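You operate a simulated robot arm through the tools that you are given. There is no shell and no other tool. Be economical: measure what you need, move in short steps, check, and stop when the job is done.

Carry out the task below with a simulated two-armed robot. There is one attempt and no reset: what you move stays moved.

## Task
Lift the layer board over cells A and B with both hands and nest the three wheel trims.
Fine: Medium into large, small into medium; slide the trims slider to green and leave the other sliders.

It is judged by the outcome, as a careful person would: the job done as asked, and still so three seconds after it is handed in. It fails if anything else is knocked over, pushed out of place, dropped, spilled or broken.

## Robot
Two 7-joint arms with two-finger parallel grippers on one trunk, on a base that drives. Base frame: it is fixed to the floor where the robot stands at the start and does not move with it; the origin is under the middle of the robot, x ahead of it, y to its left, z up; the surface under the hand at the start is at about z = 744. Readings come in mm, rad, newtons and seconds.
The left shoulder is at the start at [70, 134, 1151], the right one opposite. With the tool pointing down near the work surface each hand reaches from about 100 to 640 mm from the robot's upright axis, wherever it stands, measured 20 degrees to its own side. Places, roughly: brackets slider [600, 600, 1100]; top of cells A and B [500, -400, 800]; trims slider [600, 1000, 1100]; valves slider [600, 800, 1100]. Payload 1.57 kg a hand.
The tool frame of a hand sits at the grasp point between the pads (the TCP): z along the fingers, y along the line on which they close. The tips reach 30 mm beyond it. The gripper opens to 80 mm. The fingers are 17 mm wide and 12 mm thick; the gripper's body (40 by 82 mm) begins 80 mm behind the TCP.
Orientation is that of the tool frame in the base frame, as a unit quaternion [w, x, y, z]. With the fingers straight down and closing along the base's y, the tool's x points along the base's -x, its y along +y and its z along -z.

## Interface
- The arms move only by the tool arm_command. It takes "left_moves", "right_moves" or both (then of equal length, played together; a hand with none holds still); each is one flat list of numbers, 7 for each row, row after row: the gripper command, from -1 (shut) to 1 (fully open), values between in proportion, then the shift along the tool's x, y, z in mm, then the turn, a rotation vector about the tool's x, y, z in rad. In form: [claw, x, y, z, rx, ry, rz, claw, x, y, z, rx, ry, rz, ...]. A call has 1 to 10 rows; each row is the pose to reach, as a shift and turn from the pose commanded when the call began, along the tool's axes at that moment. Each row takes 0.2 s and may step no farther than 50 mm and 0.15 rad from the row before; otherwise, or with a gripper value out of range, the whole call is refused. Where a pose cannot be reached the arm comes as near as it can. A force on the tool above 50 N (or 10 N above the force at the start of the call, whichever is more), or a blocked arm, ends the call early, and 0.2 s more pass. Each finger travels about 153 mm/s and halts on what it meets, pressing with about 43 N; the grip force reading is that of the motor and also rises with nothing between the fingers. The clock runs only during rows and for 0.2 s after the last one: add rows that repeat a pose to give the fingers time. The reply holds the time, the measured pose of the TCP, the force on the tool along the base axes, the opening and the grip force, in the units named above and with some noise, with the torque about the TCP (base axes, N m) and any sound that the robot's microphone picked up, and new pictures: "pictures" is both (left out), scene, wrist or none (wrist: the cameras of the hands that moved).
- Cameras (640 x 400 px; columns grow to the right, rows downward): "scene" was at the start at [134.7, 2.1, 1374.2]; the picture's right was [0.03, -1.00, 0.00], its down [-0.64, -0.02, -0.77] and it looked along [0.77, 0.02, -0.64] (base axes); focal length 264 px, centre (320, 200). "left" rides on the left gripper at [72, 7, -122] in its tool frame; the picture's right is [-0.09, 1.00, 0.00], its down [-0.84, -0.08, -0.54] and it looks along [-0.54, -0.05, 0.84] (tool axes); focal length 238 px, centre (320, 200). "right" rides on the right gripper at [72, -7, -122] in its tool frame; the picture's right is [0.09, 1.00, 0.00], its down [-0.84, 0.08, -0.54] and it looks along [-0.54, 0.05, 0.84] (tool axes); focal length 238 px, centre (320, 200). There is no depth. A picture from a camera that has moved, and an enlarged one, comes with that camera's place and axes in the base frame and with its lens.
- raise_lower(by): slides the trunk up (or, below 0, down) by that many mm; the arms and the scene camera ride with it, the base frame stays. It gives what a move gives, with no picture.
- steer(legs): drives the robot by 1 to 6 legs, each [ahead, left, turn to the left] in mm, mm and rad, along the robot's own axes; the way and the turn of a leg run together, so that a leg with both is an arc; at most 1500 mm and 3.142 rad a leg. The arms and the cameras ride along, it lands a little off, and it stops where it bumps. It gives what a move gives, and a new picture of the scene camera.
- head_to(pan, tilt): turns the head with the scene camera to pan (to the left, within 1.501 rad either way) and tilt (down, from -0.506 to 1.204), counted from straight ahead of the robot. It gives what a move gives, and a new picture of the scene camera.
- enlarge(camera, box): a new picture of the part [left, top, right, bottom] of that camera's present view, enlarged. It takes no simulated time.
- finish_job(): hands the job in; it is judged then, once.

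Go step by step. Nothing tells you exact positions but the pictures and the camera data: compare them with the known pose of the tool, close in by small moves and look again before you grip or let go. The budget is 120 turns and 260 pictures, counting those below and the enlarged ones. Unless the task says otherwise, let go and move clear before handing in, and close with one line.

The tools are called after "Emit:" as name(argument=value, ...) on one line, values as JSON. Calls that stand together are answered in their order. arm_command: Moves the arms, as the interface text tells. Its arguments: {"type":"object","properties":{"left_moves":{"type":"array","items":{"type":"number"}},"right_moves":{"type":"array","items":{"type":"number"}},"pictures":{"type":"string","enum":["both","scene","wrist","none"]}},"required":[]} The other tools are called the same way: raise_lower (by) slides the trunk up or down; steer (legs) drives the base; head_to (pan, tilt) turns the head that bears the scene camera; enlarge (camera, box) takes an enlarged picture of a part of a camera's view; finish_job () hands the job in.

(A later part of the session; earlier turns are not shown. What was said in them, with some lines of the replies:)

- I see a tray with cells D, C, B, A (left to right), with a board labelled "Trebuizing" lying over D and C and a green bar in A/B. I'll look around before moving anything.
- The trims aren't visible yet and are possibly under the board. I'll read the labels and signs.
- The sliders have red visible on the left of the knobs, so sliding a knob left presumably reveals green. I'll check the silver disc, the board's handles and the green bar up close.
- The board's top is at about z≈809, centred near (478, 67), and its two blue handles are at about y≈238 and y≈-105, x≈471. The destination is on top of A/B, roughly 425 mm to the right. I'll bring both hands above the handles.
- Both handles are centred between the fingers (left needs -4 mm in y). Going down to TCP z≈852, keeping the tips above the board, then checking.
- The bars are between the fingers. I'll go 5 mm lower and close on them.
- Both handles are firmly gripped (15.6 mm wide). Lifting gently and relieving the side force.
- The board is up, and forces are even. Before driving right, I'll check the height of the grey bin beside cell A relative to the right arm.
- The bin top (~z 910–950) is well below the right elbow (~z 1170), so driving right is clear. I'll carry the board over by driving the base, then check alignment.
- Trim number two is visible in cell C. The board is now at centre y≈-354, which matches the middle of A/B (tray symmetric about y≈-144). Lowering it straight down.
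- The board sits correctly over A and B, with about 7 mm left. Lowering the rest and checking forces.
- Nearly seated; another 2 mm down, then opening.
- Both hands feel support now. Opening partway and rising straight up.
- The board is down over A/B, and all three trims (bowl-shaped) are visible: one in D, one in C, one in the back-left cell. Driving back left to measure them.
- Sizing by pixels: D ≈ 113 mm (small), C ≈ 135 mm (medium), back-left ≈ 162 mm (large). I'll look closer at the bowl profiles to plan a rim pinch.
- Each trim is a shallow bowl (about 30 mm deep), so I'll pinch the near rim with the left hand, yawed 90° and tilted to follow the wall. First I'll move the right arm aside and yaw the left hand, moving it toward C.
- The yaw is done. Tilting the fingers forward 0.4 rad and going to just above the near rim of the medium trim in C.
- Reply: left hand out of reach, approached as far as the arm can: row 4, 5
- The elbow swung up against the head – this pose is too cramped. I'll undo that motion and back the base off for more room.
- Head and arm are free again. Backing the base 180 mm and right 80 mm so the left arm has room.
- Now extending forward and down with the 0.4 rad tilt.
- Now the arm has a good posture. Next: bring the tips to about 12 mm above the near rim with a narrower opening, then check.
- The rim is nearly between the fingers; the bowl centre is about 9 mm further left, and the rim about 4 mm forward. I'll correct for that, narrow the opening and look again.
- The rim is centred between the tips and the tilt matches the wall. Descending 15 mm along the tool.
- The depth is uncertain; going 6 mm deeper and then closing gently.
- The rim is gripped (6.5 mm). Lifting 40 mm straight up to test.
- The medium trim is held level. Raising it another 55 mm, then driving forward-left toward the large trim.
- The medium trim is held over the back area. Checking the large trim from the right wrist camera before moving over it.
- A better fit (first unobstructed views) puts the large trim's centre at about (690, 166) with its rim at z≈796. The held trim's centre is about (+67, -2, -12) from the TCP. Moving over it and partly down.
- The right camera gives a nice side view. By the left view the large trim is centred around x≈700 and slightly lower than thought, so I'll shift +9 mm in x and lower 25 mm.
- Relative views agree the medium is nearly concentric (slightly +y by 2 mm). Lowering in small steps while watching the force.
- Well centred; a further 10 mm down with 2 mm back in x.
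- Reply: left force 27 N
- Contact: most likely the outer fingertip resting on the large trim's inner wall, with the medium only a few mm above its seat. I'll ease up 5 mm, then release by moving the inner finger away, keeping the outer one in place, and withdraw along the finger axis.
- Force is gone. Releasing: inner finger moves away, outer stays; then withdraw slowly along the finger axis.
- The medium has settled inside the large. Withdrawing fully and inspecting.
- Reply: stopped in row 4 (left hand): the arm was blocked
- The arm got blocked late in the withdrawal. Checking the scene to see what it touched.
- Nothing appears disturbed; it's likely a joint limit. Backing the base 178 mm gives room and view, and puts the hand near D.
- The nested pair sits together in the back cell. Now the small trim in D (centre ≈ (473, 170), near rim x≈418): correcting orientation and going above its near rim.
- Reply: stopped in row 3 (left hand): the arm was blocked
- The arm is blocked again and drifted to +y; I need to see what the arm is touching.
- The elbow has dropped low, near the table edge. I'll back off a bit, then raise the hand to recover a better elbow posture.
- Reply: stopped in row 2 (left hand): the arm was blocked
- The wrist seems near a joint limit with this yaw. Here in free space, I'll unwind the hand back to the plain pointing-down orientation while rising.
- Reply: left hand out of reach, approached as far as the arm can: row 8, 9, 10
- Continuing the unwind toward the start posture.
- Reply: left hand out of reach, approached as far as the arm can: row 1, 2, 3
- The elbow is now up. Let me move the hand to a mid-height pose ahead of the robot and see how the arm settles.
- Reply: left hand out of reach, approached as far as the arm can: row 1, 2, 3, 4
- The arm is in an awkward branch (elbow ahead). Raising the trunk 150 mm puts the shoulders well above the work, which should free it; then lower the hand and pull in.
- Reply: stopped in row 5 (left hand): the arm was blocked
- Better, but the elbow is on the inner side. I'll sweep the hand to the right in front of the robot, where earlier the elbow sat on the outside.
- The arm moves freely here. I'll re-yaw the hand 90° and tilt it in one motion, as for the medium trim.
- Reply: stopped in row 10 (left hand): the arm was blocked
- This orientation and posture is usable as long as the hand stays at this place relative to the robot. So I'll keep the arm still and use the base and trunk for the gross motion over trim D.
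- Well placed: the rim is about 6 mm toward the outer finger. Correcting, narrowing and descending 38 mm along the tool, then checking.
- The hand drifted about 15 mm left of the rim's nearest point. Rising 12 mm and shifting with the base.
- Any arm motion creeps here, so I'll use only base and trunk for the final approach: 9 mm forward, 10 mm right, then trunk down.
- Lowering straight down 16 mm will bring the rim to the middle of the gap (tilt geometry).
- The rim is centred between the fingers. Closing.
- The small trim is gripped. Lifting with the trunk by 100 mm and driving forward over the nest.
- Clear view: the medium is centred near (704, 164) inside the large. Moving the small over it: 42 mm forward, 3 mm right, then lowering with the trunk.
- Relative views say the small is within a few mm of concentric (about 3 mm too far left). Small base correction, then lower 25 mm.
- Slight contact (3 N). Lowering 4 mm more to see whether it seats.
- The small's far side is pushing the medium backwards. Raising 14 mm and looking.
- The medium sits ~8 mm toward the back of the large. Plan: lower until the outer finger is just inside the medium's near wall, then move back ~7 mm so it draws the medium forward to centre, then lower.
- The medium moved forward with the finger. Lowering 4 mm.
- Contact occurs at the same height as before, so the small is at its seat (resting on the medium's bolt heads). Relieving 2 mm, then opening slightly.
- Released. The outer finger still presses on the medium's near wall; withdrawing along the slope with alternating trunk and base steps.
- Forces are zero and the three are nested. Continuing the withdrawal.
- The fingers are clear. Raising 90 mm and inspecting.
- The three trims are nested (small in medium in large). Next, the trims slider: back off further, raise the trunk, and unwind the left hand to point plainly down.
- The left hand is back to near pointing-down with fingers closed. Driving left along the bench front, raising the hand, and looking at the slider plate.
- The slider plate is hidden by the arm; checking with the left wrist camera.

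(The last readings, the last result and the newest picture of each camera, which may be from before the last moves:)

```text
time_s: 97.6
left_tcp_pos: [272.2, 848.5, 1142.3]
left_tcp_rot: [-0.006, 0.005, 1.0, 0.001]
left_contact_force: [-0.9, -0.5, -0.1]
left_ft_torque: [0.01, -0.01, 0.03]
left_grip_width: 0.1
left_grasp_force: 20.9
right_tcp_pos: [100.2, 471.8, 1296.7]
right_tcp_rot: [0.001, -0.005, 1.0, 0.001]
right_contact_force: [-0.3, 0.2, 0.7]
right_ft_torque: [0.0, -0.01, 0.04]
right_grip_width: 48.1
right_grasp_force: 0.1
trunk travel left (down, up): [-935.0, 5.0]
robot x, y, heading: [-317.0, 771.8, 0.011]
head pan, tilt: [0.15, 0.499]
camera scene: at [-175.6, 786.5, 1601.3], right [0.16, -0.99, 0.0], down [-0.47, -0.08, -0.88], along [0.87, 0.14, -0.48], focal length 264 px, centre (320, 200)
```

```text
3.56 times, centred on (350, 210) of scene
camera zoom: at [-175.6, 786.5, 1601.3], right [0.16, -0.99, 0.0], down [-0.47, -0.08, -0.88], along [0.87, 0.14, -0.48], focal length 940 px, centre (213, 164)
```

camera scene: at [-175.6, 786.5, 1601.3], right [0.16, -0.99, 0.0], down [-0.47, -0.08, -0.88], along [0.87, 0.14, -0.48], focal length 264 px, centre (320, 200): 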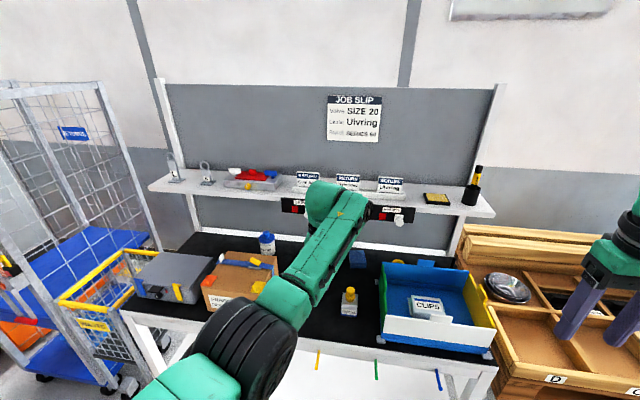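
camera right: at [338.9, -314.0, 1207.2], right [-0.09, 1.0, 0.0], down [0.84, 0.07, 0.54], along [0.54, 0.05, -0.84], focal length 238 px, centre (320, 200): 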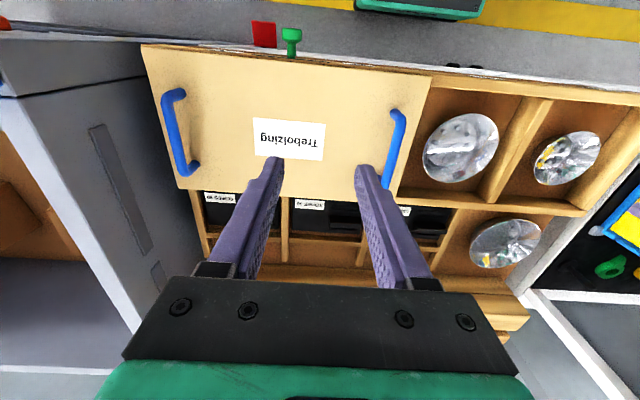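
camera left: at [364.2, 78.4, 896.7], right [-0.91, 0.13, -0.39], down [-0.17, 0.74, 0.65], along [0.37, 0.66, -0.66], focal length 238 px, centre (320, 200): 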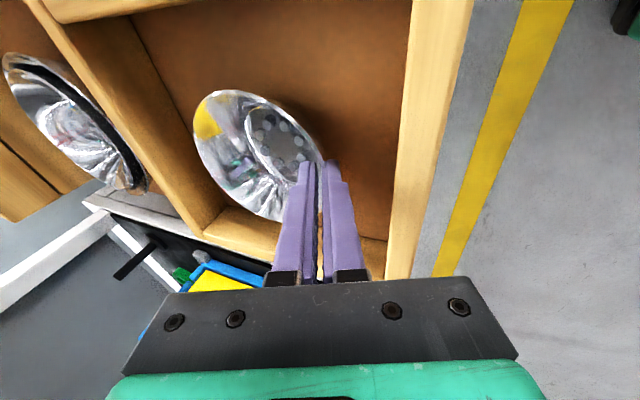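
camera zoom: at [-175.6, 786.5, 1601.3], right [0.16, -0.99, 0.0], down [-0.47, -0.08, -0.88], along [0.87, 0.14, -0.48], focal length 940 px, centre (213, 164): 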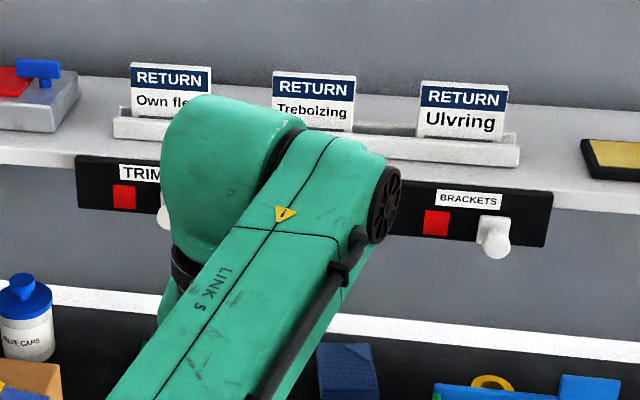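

Triangulated: trims red patch at about (642, 1012, 1102); the knob is about 47 mm to its right (y≈965), protruding to x≈600. I'll bring the closed fingers to y≈915 (right of the knob), stopping short in x to check.

Emit:
steer(legs=[[0, 62, 0], [270, 0, 0]])

Emit:
head_to(pan=0.4, tilt=0.5)

Emit:
enlarge(camera="left", box=[0, 0, 640, 400])

```text
time_s: 100.1
left_tcp_pos: [537.9, 912.5, 1145.4]
left_tcp_rot: [-0.004, 0.004, 1.0, 0.001]
left_contact_force: [-0.3, 0.3, -0.1]
left_ft_torque: [0.01, -0.05, 0.04]
left_grip_width: 0.0
left_grasp_force: 21.9
right_tcp_pos: [364.5, 536.7, 1297.3]
right_tcp_rot: [0.002, -0.005, 1.0, 0.0]
right_contact_force: [0.3, 0.2, -0.6]
right_ft_torque: [-0.01, -0.03, 0.0]
right_grip_width: 48.2
right_grasp_force: 0.1
trunk travel left (down, up): [-935.0, 5.0]
robot x, y, heading: [-47.1, 836.3, 0.009]
head pan, tilt: [0.15, 0.499]
camera scene: at [88.6, 850.9, 1601.8], right [0.16, -0.99, 0.0], down [-0.47, -0.08, -0.88], along [0.87, 0.14, -0.48], focal length 264 px, centre (320, 200)
```

scene: 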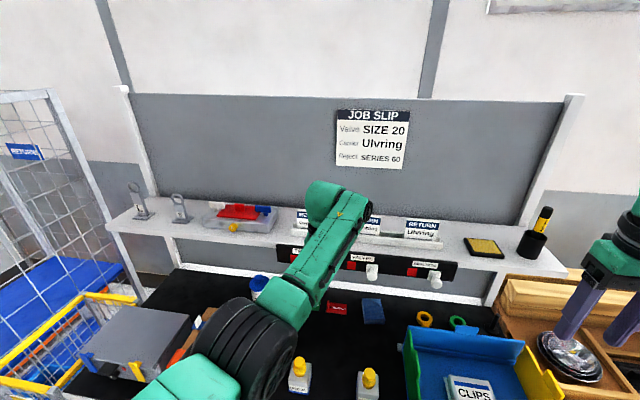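

```text
time_s: 100.8
left_tcp_pos: [539.7, 914.0, 1141.9]
left_tcp_rot: [-0.006, 0.004, 1.0, 0.001]
left_contact_force: [0.5, -0.9, -0.1]
left_ft_torque: [-0.03, -0.01, -0.01]
left_grip_width: 0.1
left_grasp_force: 20.9
right_tcp_pos: [367.6, 534.6, 1295.5]
right_tcp_rot: [-0.001, -0.006, 1.0, 0.0]
right_contact_force: [-0.4, 0.1, 0.0]
right_ft_torque: [0.02, -0.02, -0.01]
right_grip_width: 47.9
right_grasp_force: 0.0
trunk travel left (down, up): [-935.0, 5.0]
robot x, y, heading: [-45.8, 834.4, 0.013]
head pan, tilt: [0.4, 0.499]
camera scene: at [86.3, 872.7, 1601.3], right [0.4, -0.92, 0.0], down [-0.44, -0.19, -0.88], along [0.81, 0.35, -0.48], focal length 264 px, centre (320, 200)
```

scene: 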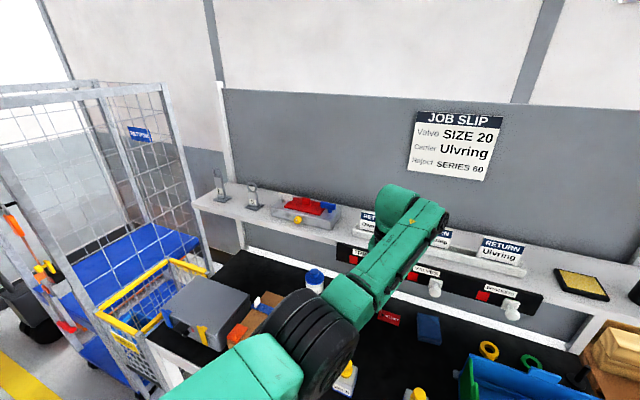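

```text
1.00 times, centred on (320, 200) of left (not enlarged: the box is as wide or as high as the picture)
camera zoom: at [469.4, 919.6, 1266.1], right [0.1, 0.99, 0.0], down [0.84, -0.09, 0.53], along [0.53, -0.05, -0.85], focal length 238 px, centre (320, 200)
```

zoom: 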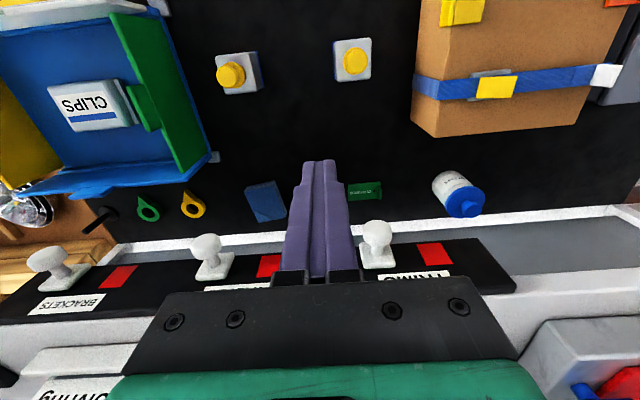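

Very clear: the trims knob is at about (608, 957, 1105) and the red patch at y≈1010. Driving forward 66 mm and lowering the fingertips to the knob's height.

Emit:
steer(legs=[[66, 0, 0]])

Emit:
raise_lower(by=-25)

Emit:
enlarge(camera="left", box=[160, 80, 560, 330])

```text
time_s: 101.8
left_tcp_pos: [596.7, 913.8, 1147.8]
left_tcp_rot: [-0.001, 0.005, 1.0, 0.001]
left_contact_force: [-0.6, 0.0, 1.2]
left_ft_torque: [0.02, -0.08, 0.01]
left_grip_width: 0.0
left_grasp_force: 21.2
right_tcp_pos: [423.3, 535.6, 1300.3]
right_tcp_rot: [0.006, -0.005, 1.0, 0.0]
right_contact_force: [-0.8, 0.0, 0.1]
right_ft_torque: [-0.02, -0.1, 0.0]
right_grip_width: 48.4
right_grasp_force: 0.1
trunk travel left (down, up): [-935.0, 5.0]
robot x, y, heading: [20.3, 841.7, 0.008]
head pan, tilt: [0.4, 0.499]
camera scene: at [138.8, 872.8, 1602.6], right [0.4, -0.92, 0.0], down [-0.43, -0.19, -0.88], along [0.81, 0.35, -0.47], focal length 264 px, centre (320, 200)
```

scene: 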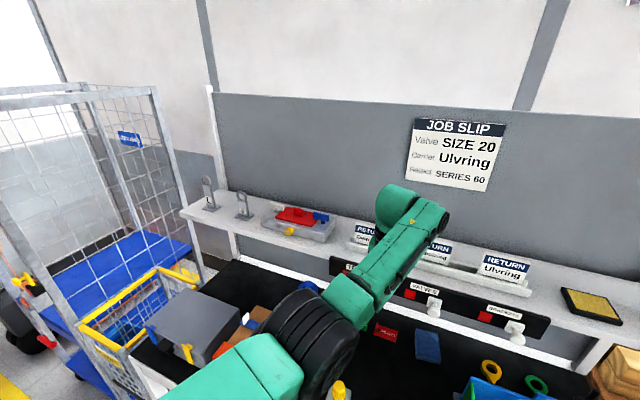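

```text
time_s: 102.5
left_tcp_pos: [603.1, 913.5, 1118.9]
left_tcp_rot: [-0.004, 0.005, 1.0, 0.001]
left_contact_force: [0.7, -0.6, 0.4]
left_ft_torque: [-0.04, 0.02, 0.03]
left_grip_width: 0.0
left_grasp_force: 21.1
right_tcp_pos: [431.9, 536.1, 1271.7]
right_tcp_rot: [0.002, -0.005, 1.0, 0.0]
right_contact_force: [-0.1, -1.4, -0.2]
right_ft_torque: [0.04, -0.03, -0.01]
right_grip_width: 48.0
right_grasp_force: 0.0
trunk travel left (down, up): [-910.0, 30.0]
robot x, y, heading: [18.3, 839.1, 0.014]
head pan, tilt: [0.4, 0.499]
```

```text
1.60 times, centred on (360, 205) of left
camera zoom: at [533.0, 919.6, 1242.4], right [0.1, 0.99, 0.0], down [0.84, -0.09, 0.53], along [0.53, -0.05, -0.85], focal length 381 px, centre (256, 192)
```

zoom: 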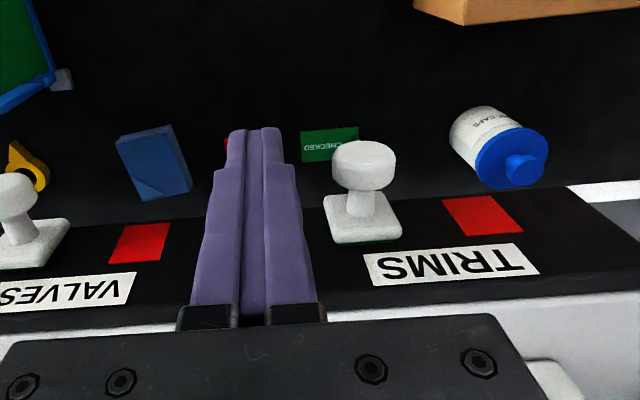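

The fingers are right of the trims knob at its height. Pushing left in steps.

Emit:
arm_command(left_moves=[-1, 0, 10, 0, 0, 0, 0, -1, 0, 20, 0, 0, 0, 0, -1, 0, 30, 0, 0, 0, 0, -1, 0, 40, 0, 0, 0, 0], pictures="none")

Emit:
enlarge(camera="left", box=[160, 80, 560, 330])

```text
time_s: 103.5
left_tcp_pos: [606.8, 953.9, 1117.8]
left_tcp_rot: [-0.005, 0.005, 1.0, 0.001]
left_contact_force: [-1.2, 0.1, 1.0]
left_ft_torque: [-0.04, 0.03, 0.0]
left_grip_width: 0.0
left_grasp_force: 21.4
right_tcp_pos: [433.2, 536.7, 1271.2]
right_tcp_rot: [0.001, -0.005, 1.0, 0.001]
right_contact_force: [-0.3, -0.2, -0.3]
right_ft_torque: [0.0, 0.0, -0.01]
right_grip_width: 48.0
right_grasp_force: 0.1
trunk travel left (down, up): [-910.0, 30.0]
robot x, y, heading: [16.7, 835.6, 0.008]
head pan, tilt: [0.4, 0.499]
```

```text
1.60 times, centred on (360, 205) of left
camera zoom: at [535.7, 960.0, 1241.8], right [0.1, 0.99, 0.0], down [0.84, -0.09, 0.53], along [0.53, -0.05, -0.85], focal length 381 px, centre (256, 192)
```

zoom: 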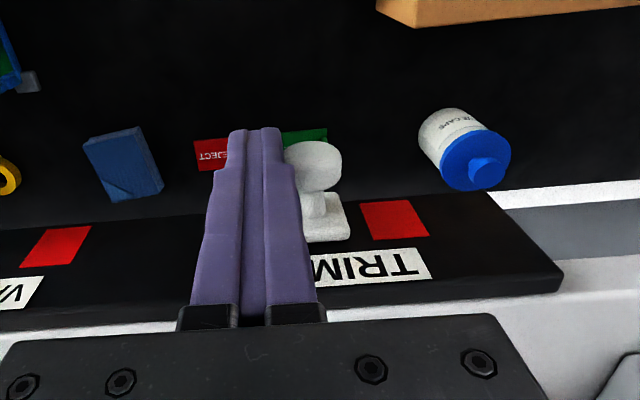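

The knob is moving. About 27 mm more.

Emit:
arm_command(left_moves=[-1, 0, 10, 0, 0, 0, 0, -1, 0, 20, 0, 0, 0, 0, -1, 0, 26, 0, 0, 0, 0], pictures="none")

Emit:
enlarge(camera="left", box=[160, 80, 560, 330])

```text
time_s: 104.3
left_tcp_pos: [607.0, 978.6, 1118.2]
left_tcp_rot: [-0.006, 0.004, 1.0, 0.001]
left_contact_force: [-0.8, -0.6, 0.7]
left_ft_torque: [0.0, 0.01, -0.01]
left_grip_width: 0.0
left_grasp_force: 21.2
right_tcp_pos: [433.3, 536.9, 1270.8]
right_tcp_rot: [0.001, -0.005, 1.0, 0.0]
right_contact_force: [0.8, 0.3, -0.3]
right_ft_torque: [0.02, -0.01, -0.03]
right_grip_width: 48.0
right_grasp_force: 0.0
trunk travel left (down, up): [-910.0, 30.0]
robot x, y, heading: [17.9, 837.0, 0.011]
head pan, tilt: [0.4, 0.499]
```

```text
1.60 times, centred on (360, 205) of left
camera zoom: at [535.8, 985.9, 1241.7], right [0.1, 0.99, 0.0], down [0.84, -0.09, 0.53], along [0.53, -0.05, -0.85], focal length 381 px, centre (256, 192)
```

zoom: 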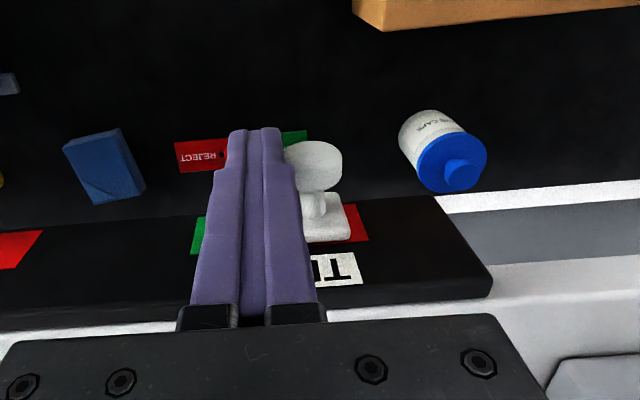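

Green is showing; about 8–9 mm of red remains. A bit further.

Emit:
arm_command(left_moves=[-1, 0, 6, 0, 0, 0, 0, -1, 0, 11, 0, 0, 0, 0], pictures="none")

Emit:
enlarge(camera="left", box=[160, 80, 560, 330])

```text
time_s: 104.9
left_tcp_pos: [606.2, 991.0, 1118.4]
left_tcp_rot: [-0.006, 0.004, 1.0, 0.001]
left_contact_force: [-0.6, -1.1, 0.2]
left_ft_torque: [-0.06, -0.01, 0.04]
left_grip_width: 0.1
left_grasp_force: 20.9
right_tcp_pos: [433.3, 537.1, 1270.0]
right_tcp_rot: [0.001, -0.004, 1.0, 0.0]
right_contact_force: [0.1, -0.2, 0.2]
right_ft_torque: [-0.01, 0.01, 0.0]
right_grip_width: 48.0
right_grasp_force: 0.0
trunk travel left (down, up): [-910.0, 30.0]
robot x, y, heading: [20.5, 833.8, 0.011]
head pan, tilt: [0.4, 0.499]
```

```text
1.60 times, centred on (360, 205) of left
camera zoom: at [535.9, 997.2, 1241.5], right [0.1, 0.99, 0.0], down [0.84, -0.09, 0.53], along [0.53, -0.05, -0.85], focal length 381 px, centre (256, 192)
```

zoom: 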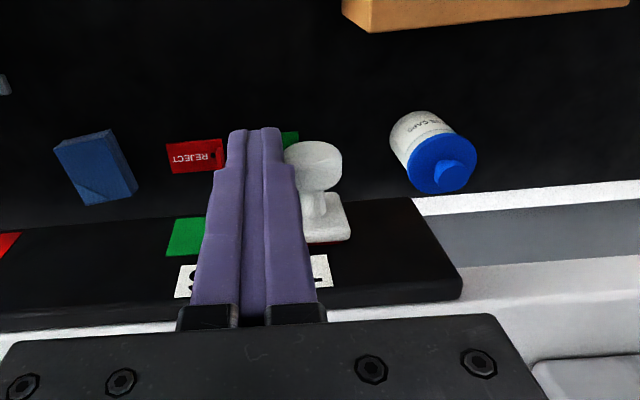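

Green is exposed and red covered. One gentle 3 mm nudge to reach the stop, then I'll move away right and back.

Emit:
arm_command(left_moves=[-1, 0, 4, 0, 0, 0, 0, -1, 0, 4, 0, 0, 0, 0], pictures="none")

Emit:
arm_command(left_moves=[-1, 0, -12, 0, 0, 0, 0, -1, 0, -25, 0, 0, 0, 0], pictures="none")

Emit:
enlarge(camera="left", box=[160, 80, 560, 330])

```text
time_s: 105.5
left_tcp_pos: [606.5, 991.3, 1117.8]
left_tcp_rot: [-0.006, 0.005, 1.0, 0.002]
left_contact_force: [-0.7, -7.6, -0.9]
left_ft_torque: [-0.16, 0.01, -0.06]
left_grip_width: 0.0
left_grasp_force: 21.2
right_tcp_pos: [433.6, 533.2, 1268.9]
right_tcp_rot: [0.001, -0.004, 1.0, 0.001]
right_contact_force: [-0.7, -0.2, 0.6]
right_ft_torque: [0.02, -0.02, 0.0]
right_grip_width: 48.2
right_grasp_force: 0.0
trunk travel left (down, up): [-910.0, 30.0]
robot x, y, heading: [15.2, 835.2, 0.009]
head pan, tilt: [0.4, 0.499]
```

```text
time_s: 106.1
left_tcp_pos: [606.8, 969.2, 1119.3]
left_tcp_rot: [-0.005, 0.004, 1.0, 0.002]
left_contact_force: [-0.7, 0.7, -0.1]
left_ft_torque: [-0.01, 0.01, 0.02]
left_grip_width: 0.0
left_grasp_force: 21.4
right_tcp_pos: [434.0, 536.2, 1271.0]
right_tcp_rot: [0.001, -0.005, 1.0, 0.001]
right_contact_force: [0.0, -0.8, 0.9]
right_ft_torque: [0.01, 0.0, 0.02]
right_grip_width: 48.2
right_grasp_force: 0.0
trunk travel left (down, up): [-910.0, 30.0]
robot x, y, heading: [19.1, 841.6, 0.011]
head pan, tilt: [0.4, 0.499]
```

```text
1.60 times, centred on (360, 205) of left
camera zoom: at [535.6, 975.0, 1242.0], right [0.1, 0.99, 0.0], down [0.84, -0.09, 0.53], along [0.53, -0.05, -0.85], focal length 381 px, centre (256, 192)
```

zoom: 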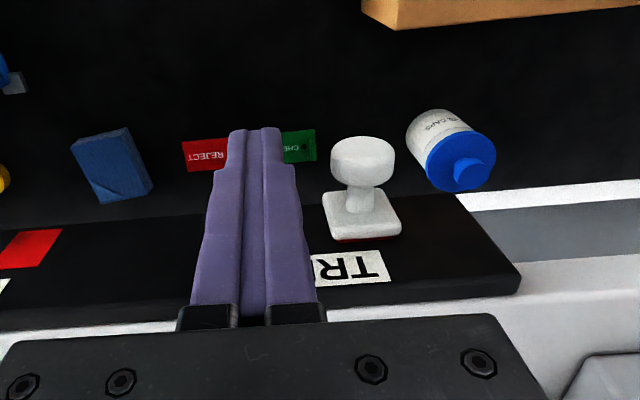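

It's at the end stop. Backing away and doing a final check of everything.

Emit:
steer(legs=[[-340, 0, 0], [0, -500, 0]])

Emit:
head_to(pan=0.5, tilt=0.4)

Emit:
enlarge(camera="scene", box=[100, 100, 420, 300])

Emit:
head_to(pan=-0.3, tilt=0.6)

```text
time_s: 110.9
left_tcp_pos: [269.4, 463.7, 1117.4]
left_tcp_rot: [-0.006, 0.006, 1.0, -0.001]
left_contact_force: [0.1, -0.1, -0.2]
left_ft_torque: [-0.04, -0.01, 0.0]
left_grip_width: 0.0
left_grasp_force: 21.7
right_tcp_pos: [95.0, 32.4, 1270.9]
right_tcp_rot: [0.0, -0.003, 1.0, -0.001]
right_contact_force: [0.7, -0.3, 0.3]
right_ft_torque: [-0.01, -0.05, 0.02]
right_grip_width: 48.0
right_grasp_force: 0.1
trunk travel left (down, up): [-910.0, 30.0]
robot x, y, heading: [-318.6, 330.6, 0.009]
head pan, tilt: [0.4, 0.499]
camera scene: at [-186.2, 369.7, 1576.3], right [0.4, -0.92, 0.0], down [-0.44, -0.19, -0.88], along [0.81, 0.35, -0.48], focal length 264 px, centre (320, 200)
```

scene: 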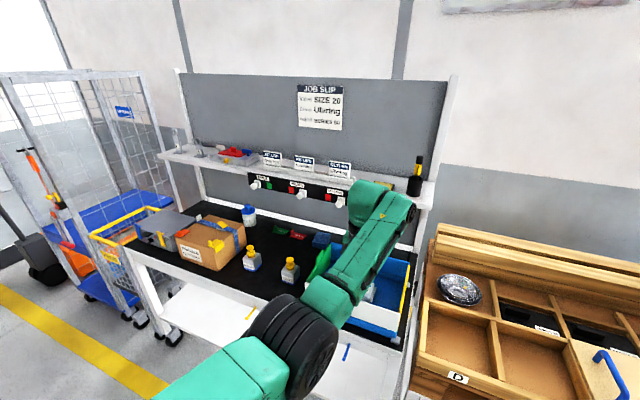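

```text
time_s: 111.6
left_tcp_pos: [267.7, 462.3, 1117.9]
left_tcp_rot: [-0.005, 0.005, 1.0, 0.001]
left_contact_force: [0.3, 0.9, -0.3]
left_ft_torque: [0.01, 0.02, -0.01]
left_grip_width: 0.0
left_grasp_force: 20.9
right_tcp_pos: [94.3, 29.7, 1271.4]
right_tcp_rot: [0.0, -0.004, 1.0, 0.001]
right_contact_force: [0.1, 0.1, 0.1]
right_ft_torque: [0.02, -0.01, 0.01]
right_grip_width: 48.0
right_grasp_force: 0.0
trunk travel left (down, up): [-910.0, 30.0]
robot x, y, heading: [-316.9, 331.5, 0.009]
head pan, tilt: [0.499, 0.4]
camera scene: at [-188.9, 376.9, 1585.5], right [0.48, -0.87, 0.0], down [-0.34, -0.19, -0.92], along [0.81, 0.45, -0.39], focal length 264 px, centre (320, 200)
```

scene: 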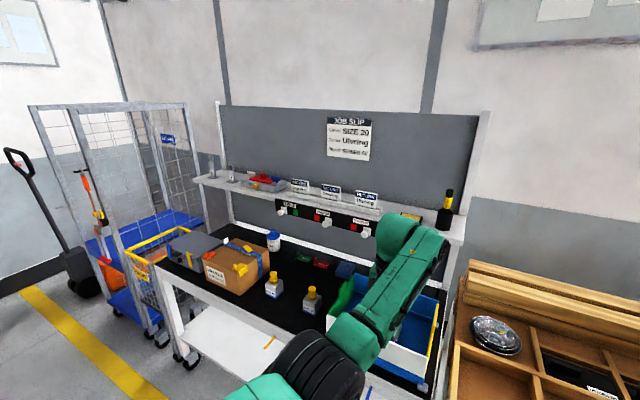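

```text
2.00 times, centred on (260, 200) of scene
camera zoom: at [-188.9, 376.9, 1585.5], right [0.48, -0.87, 0.0], down [-0.34, -0.19, -0.92], along [0.81, 0.45, -0.39], focal length 529 px, centre (440, 200)
```

zoom: 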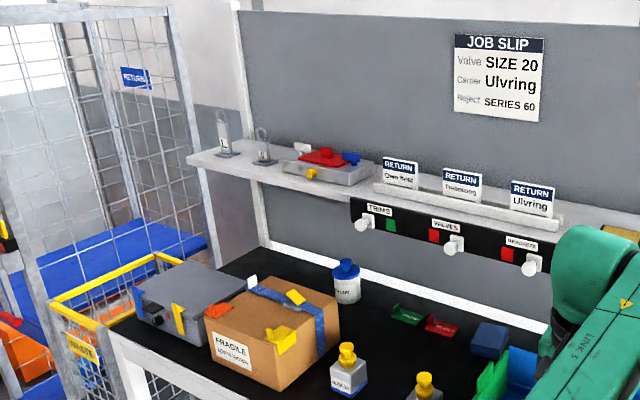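

```text
time_s: 112.7
left_tcp_pos: [268.1, 463.5, 1118.4]
left_tcp_rot: [-0.006, 0.005, 1.0, 0.001]
left_contact_force: [0.3, 1.0, -0.1]
left_ft_torque: [0.0, -0.02, -0.02]
left_grip_width: 0.1
left_grasp_force: 21.5
right_tcp_pos: [95.3, 30.9, 1270.2]
right_tcp_rot: [0.0, -0.004, 1.0, -0.001]
right_contact_force: [-0.2, 0.5, -0.7]
right_ft_torque: [-0.02, 0.0, 0.03]
right_grip_width: 48.4
right_grasp_force: 0.1
trunk travel left (down, up): [-910.0, 30.0]
robot x, y, heading: [-322.0, 332.2, 0.011]
head pan, tilt: [-0.3, 0.6]
camera scene: at [-185.3, 306.2, 1567.3], right [-0.29, -0.96, 0.0], down [-0.54, 0.16, -0.83], along [0.79, -0.24, -0.56], focal length 264 px, centre (320, 200)
```

scene: 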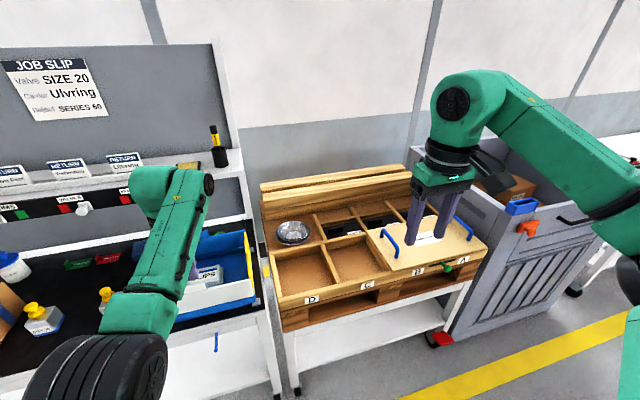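

Emit:
enlarge(camera="scene", box=[250, 190, 350, 260])

Emit:
enlarge(camera="right", box=[160, 0, 640, 300])

```text
5.71 times, centred on (300, 225) of scene
camera zoom: at [-185.3, 306.2, 1567.3], right [-0.29, -0.96, 0.0], down [-0.54, 0.16, -0.83], along [0.79, -0.24, -0.56], focal length 1510 px, centre (434, 57)
```

zoom: 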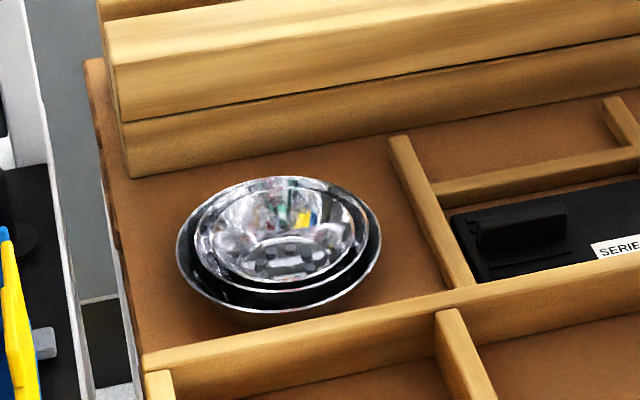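

```text
1.33 times, centred on (400, 150) of right
camera zoom: at [22.8, 23.1, 1392.5], right [-0.1, 1.0, 0.0], down [0.84, 0.08, 0.54], along [0.54, 0.05, -0.84], focal length 318 px, centre (213, 267)
```

zoom: 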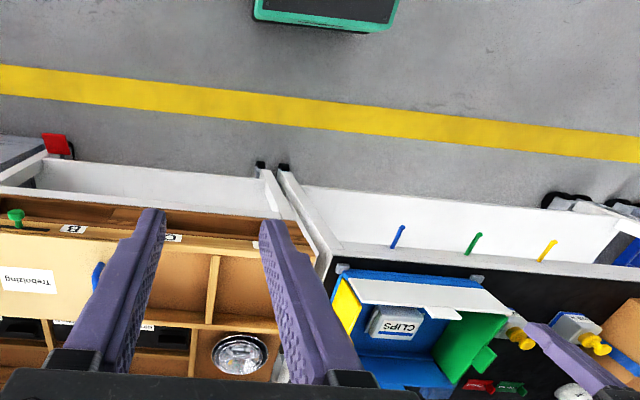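

The trims sit nested and level, the board lies over A and B, and only the trims slider shows green. The arms are clear, so I'm handing in.

Emit:
finish_job()

```text
The job is handed in.
```

The job is done and handed in: the layer board lies over cells A and B, the small trim is in the medium and the medium in the large, and the trims slider shows green with the other two sliders untouched.
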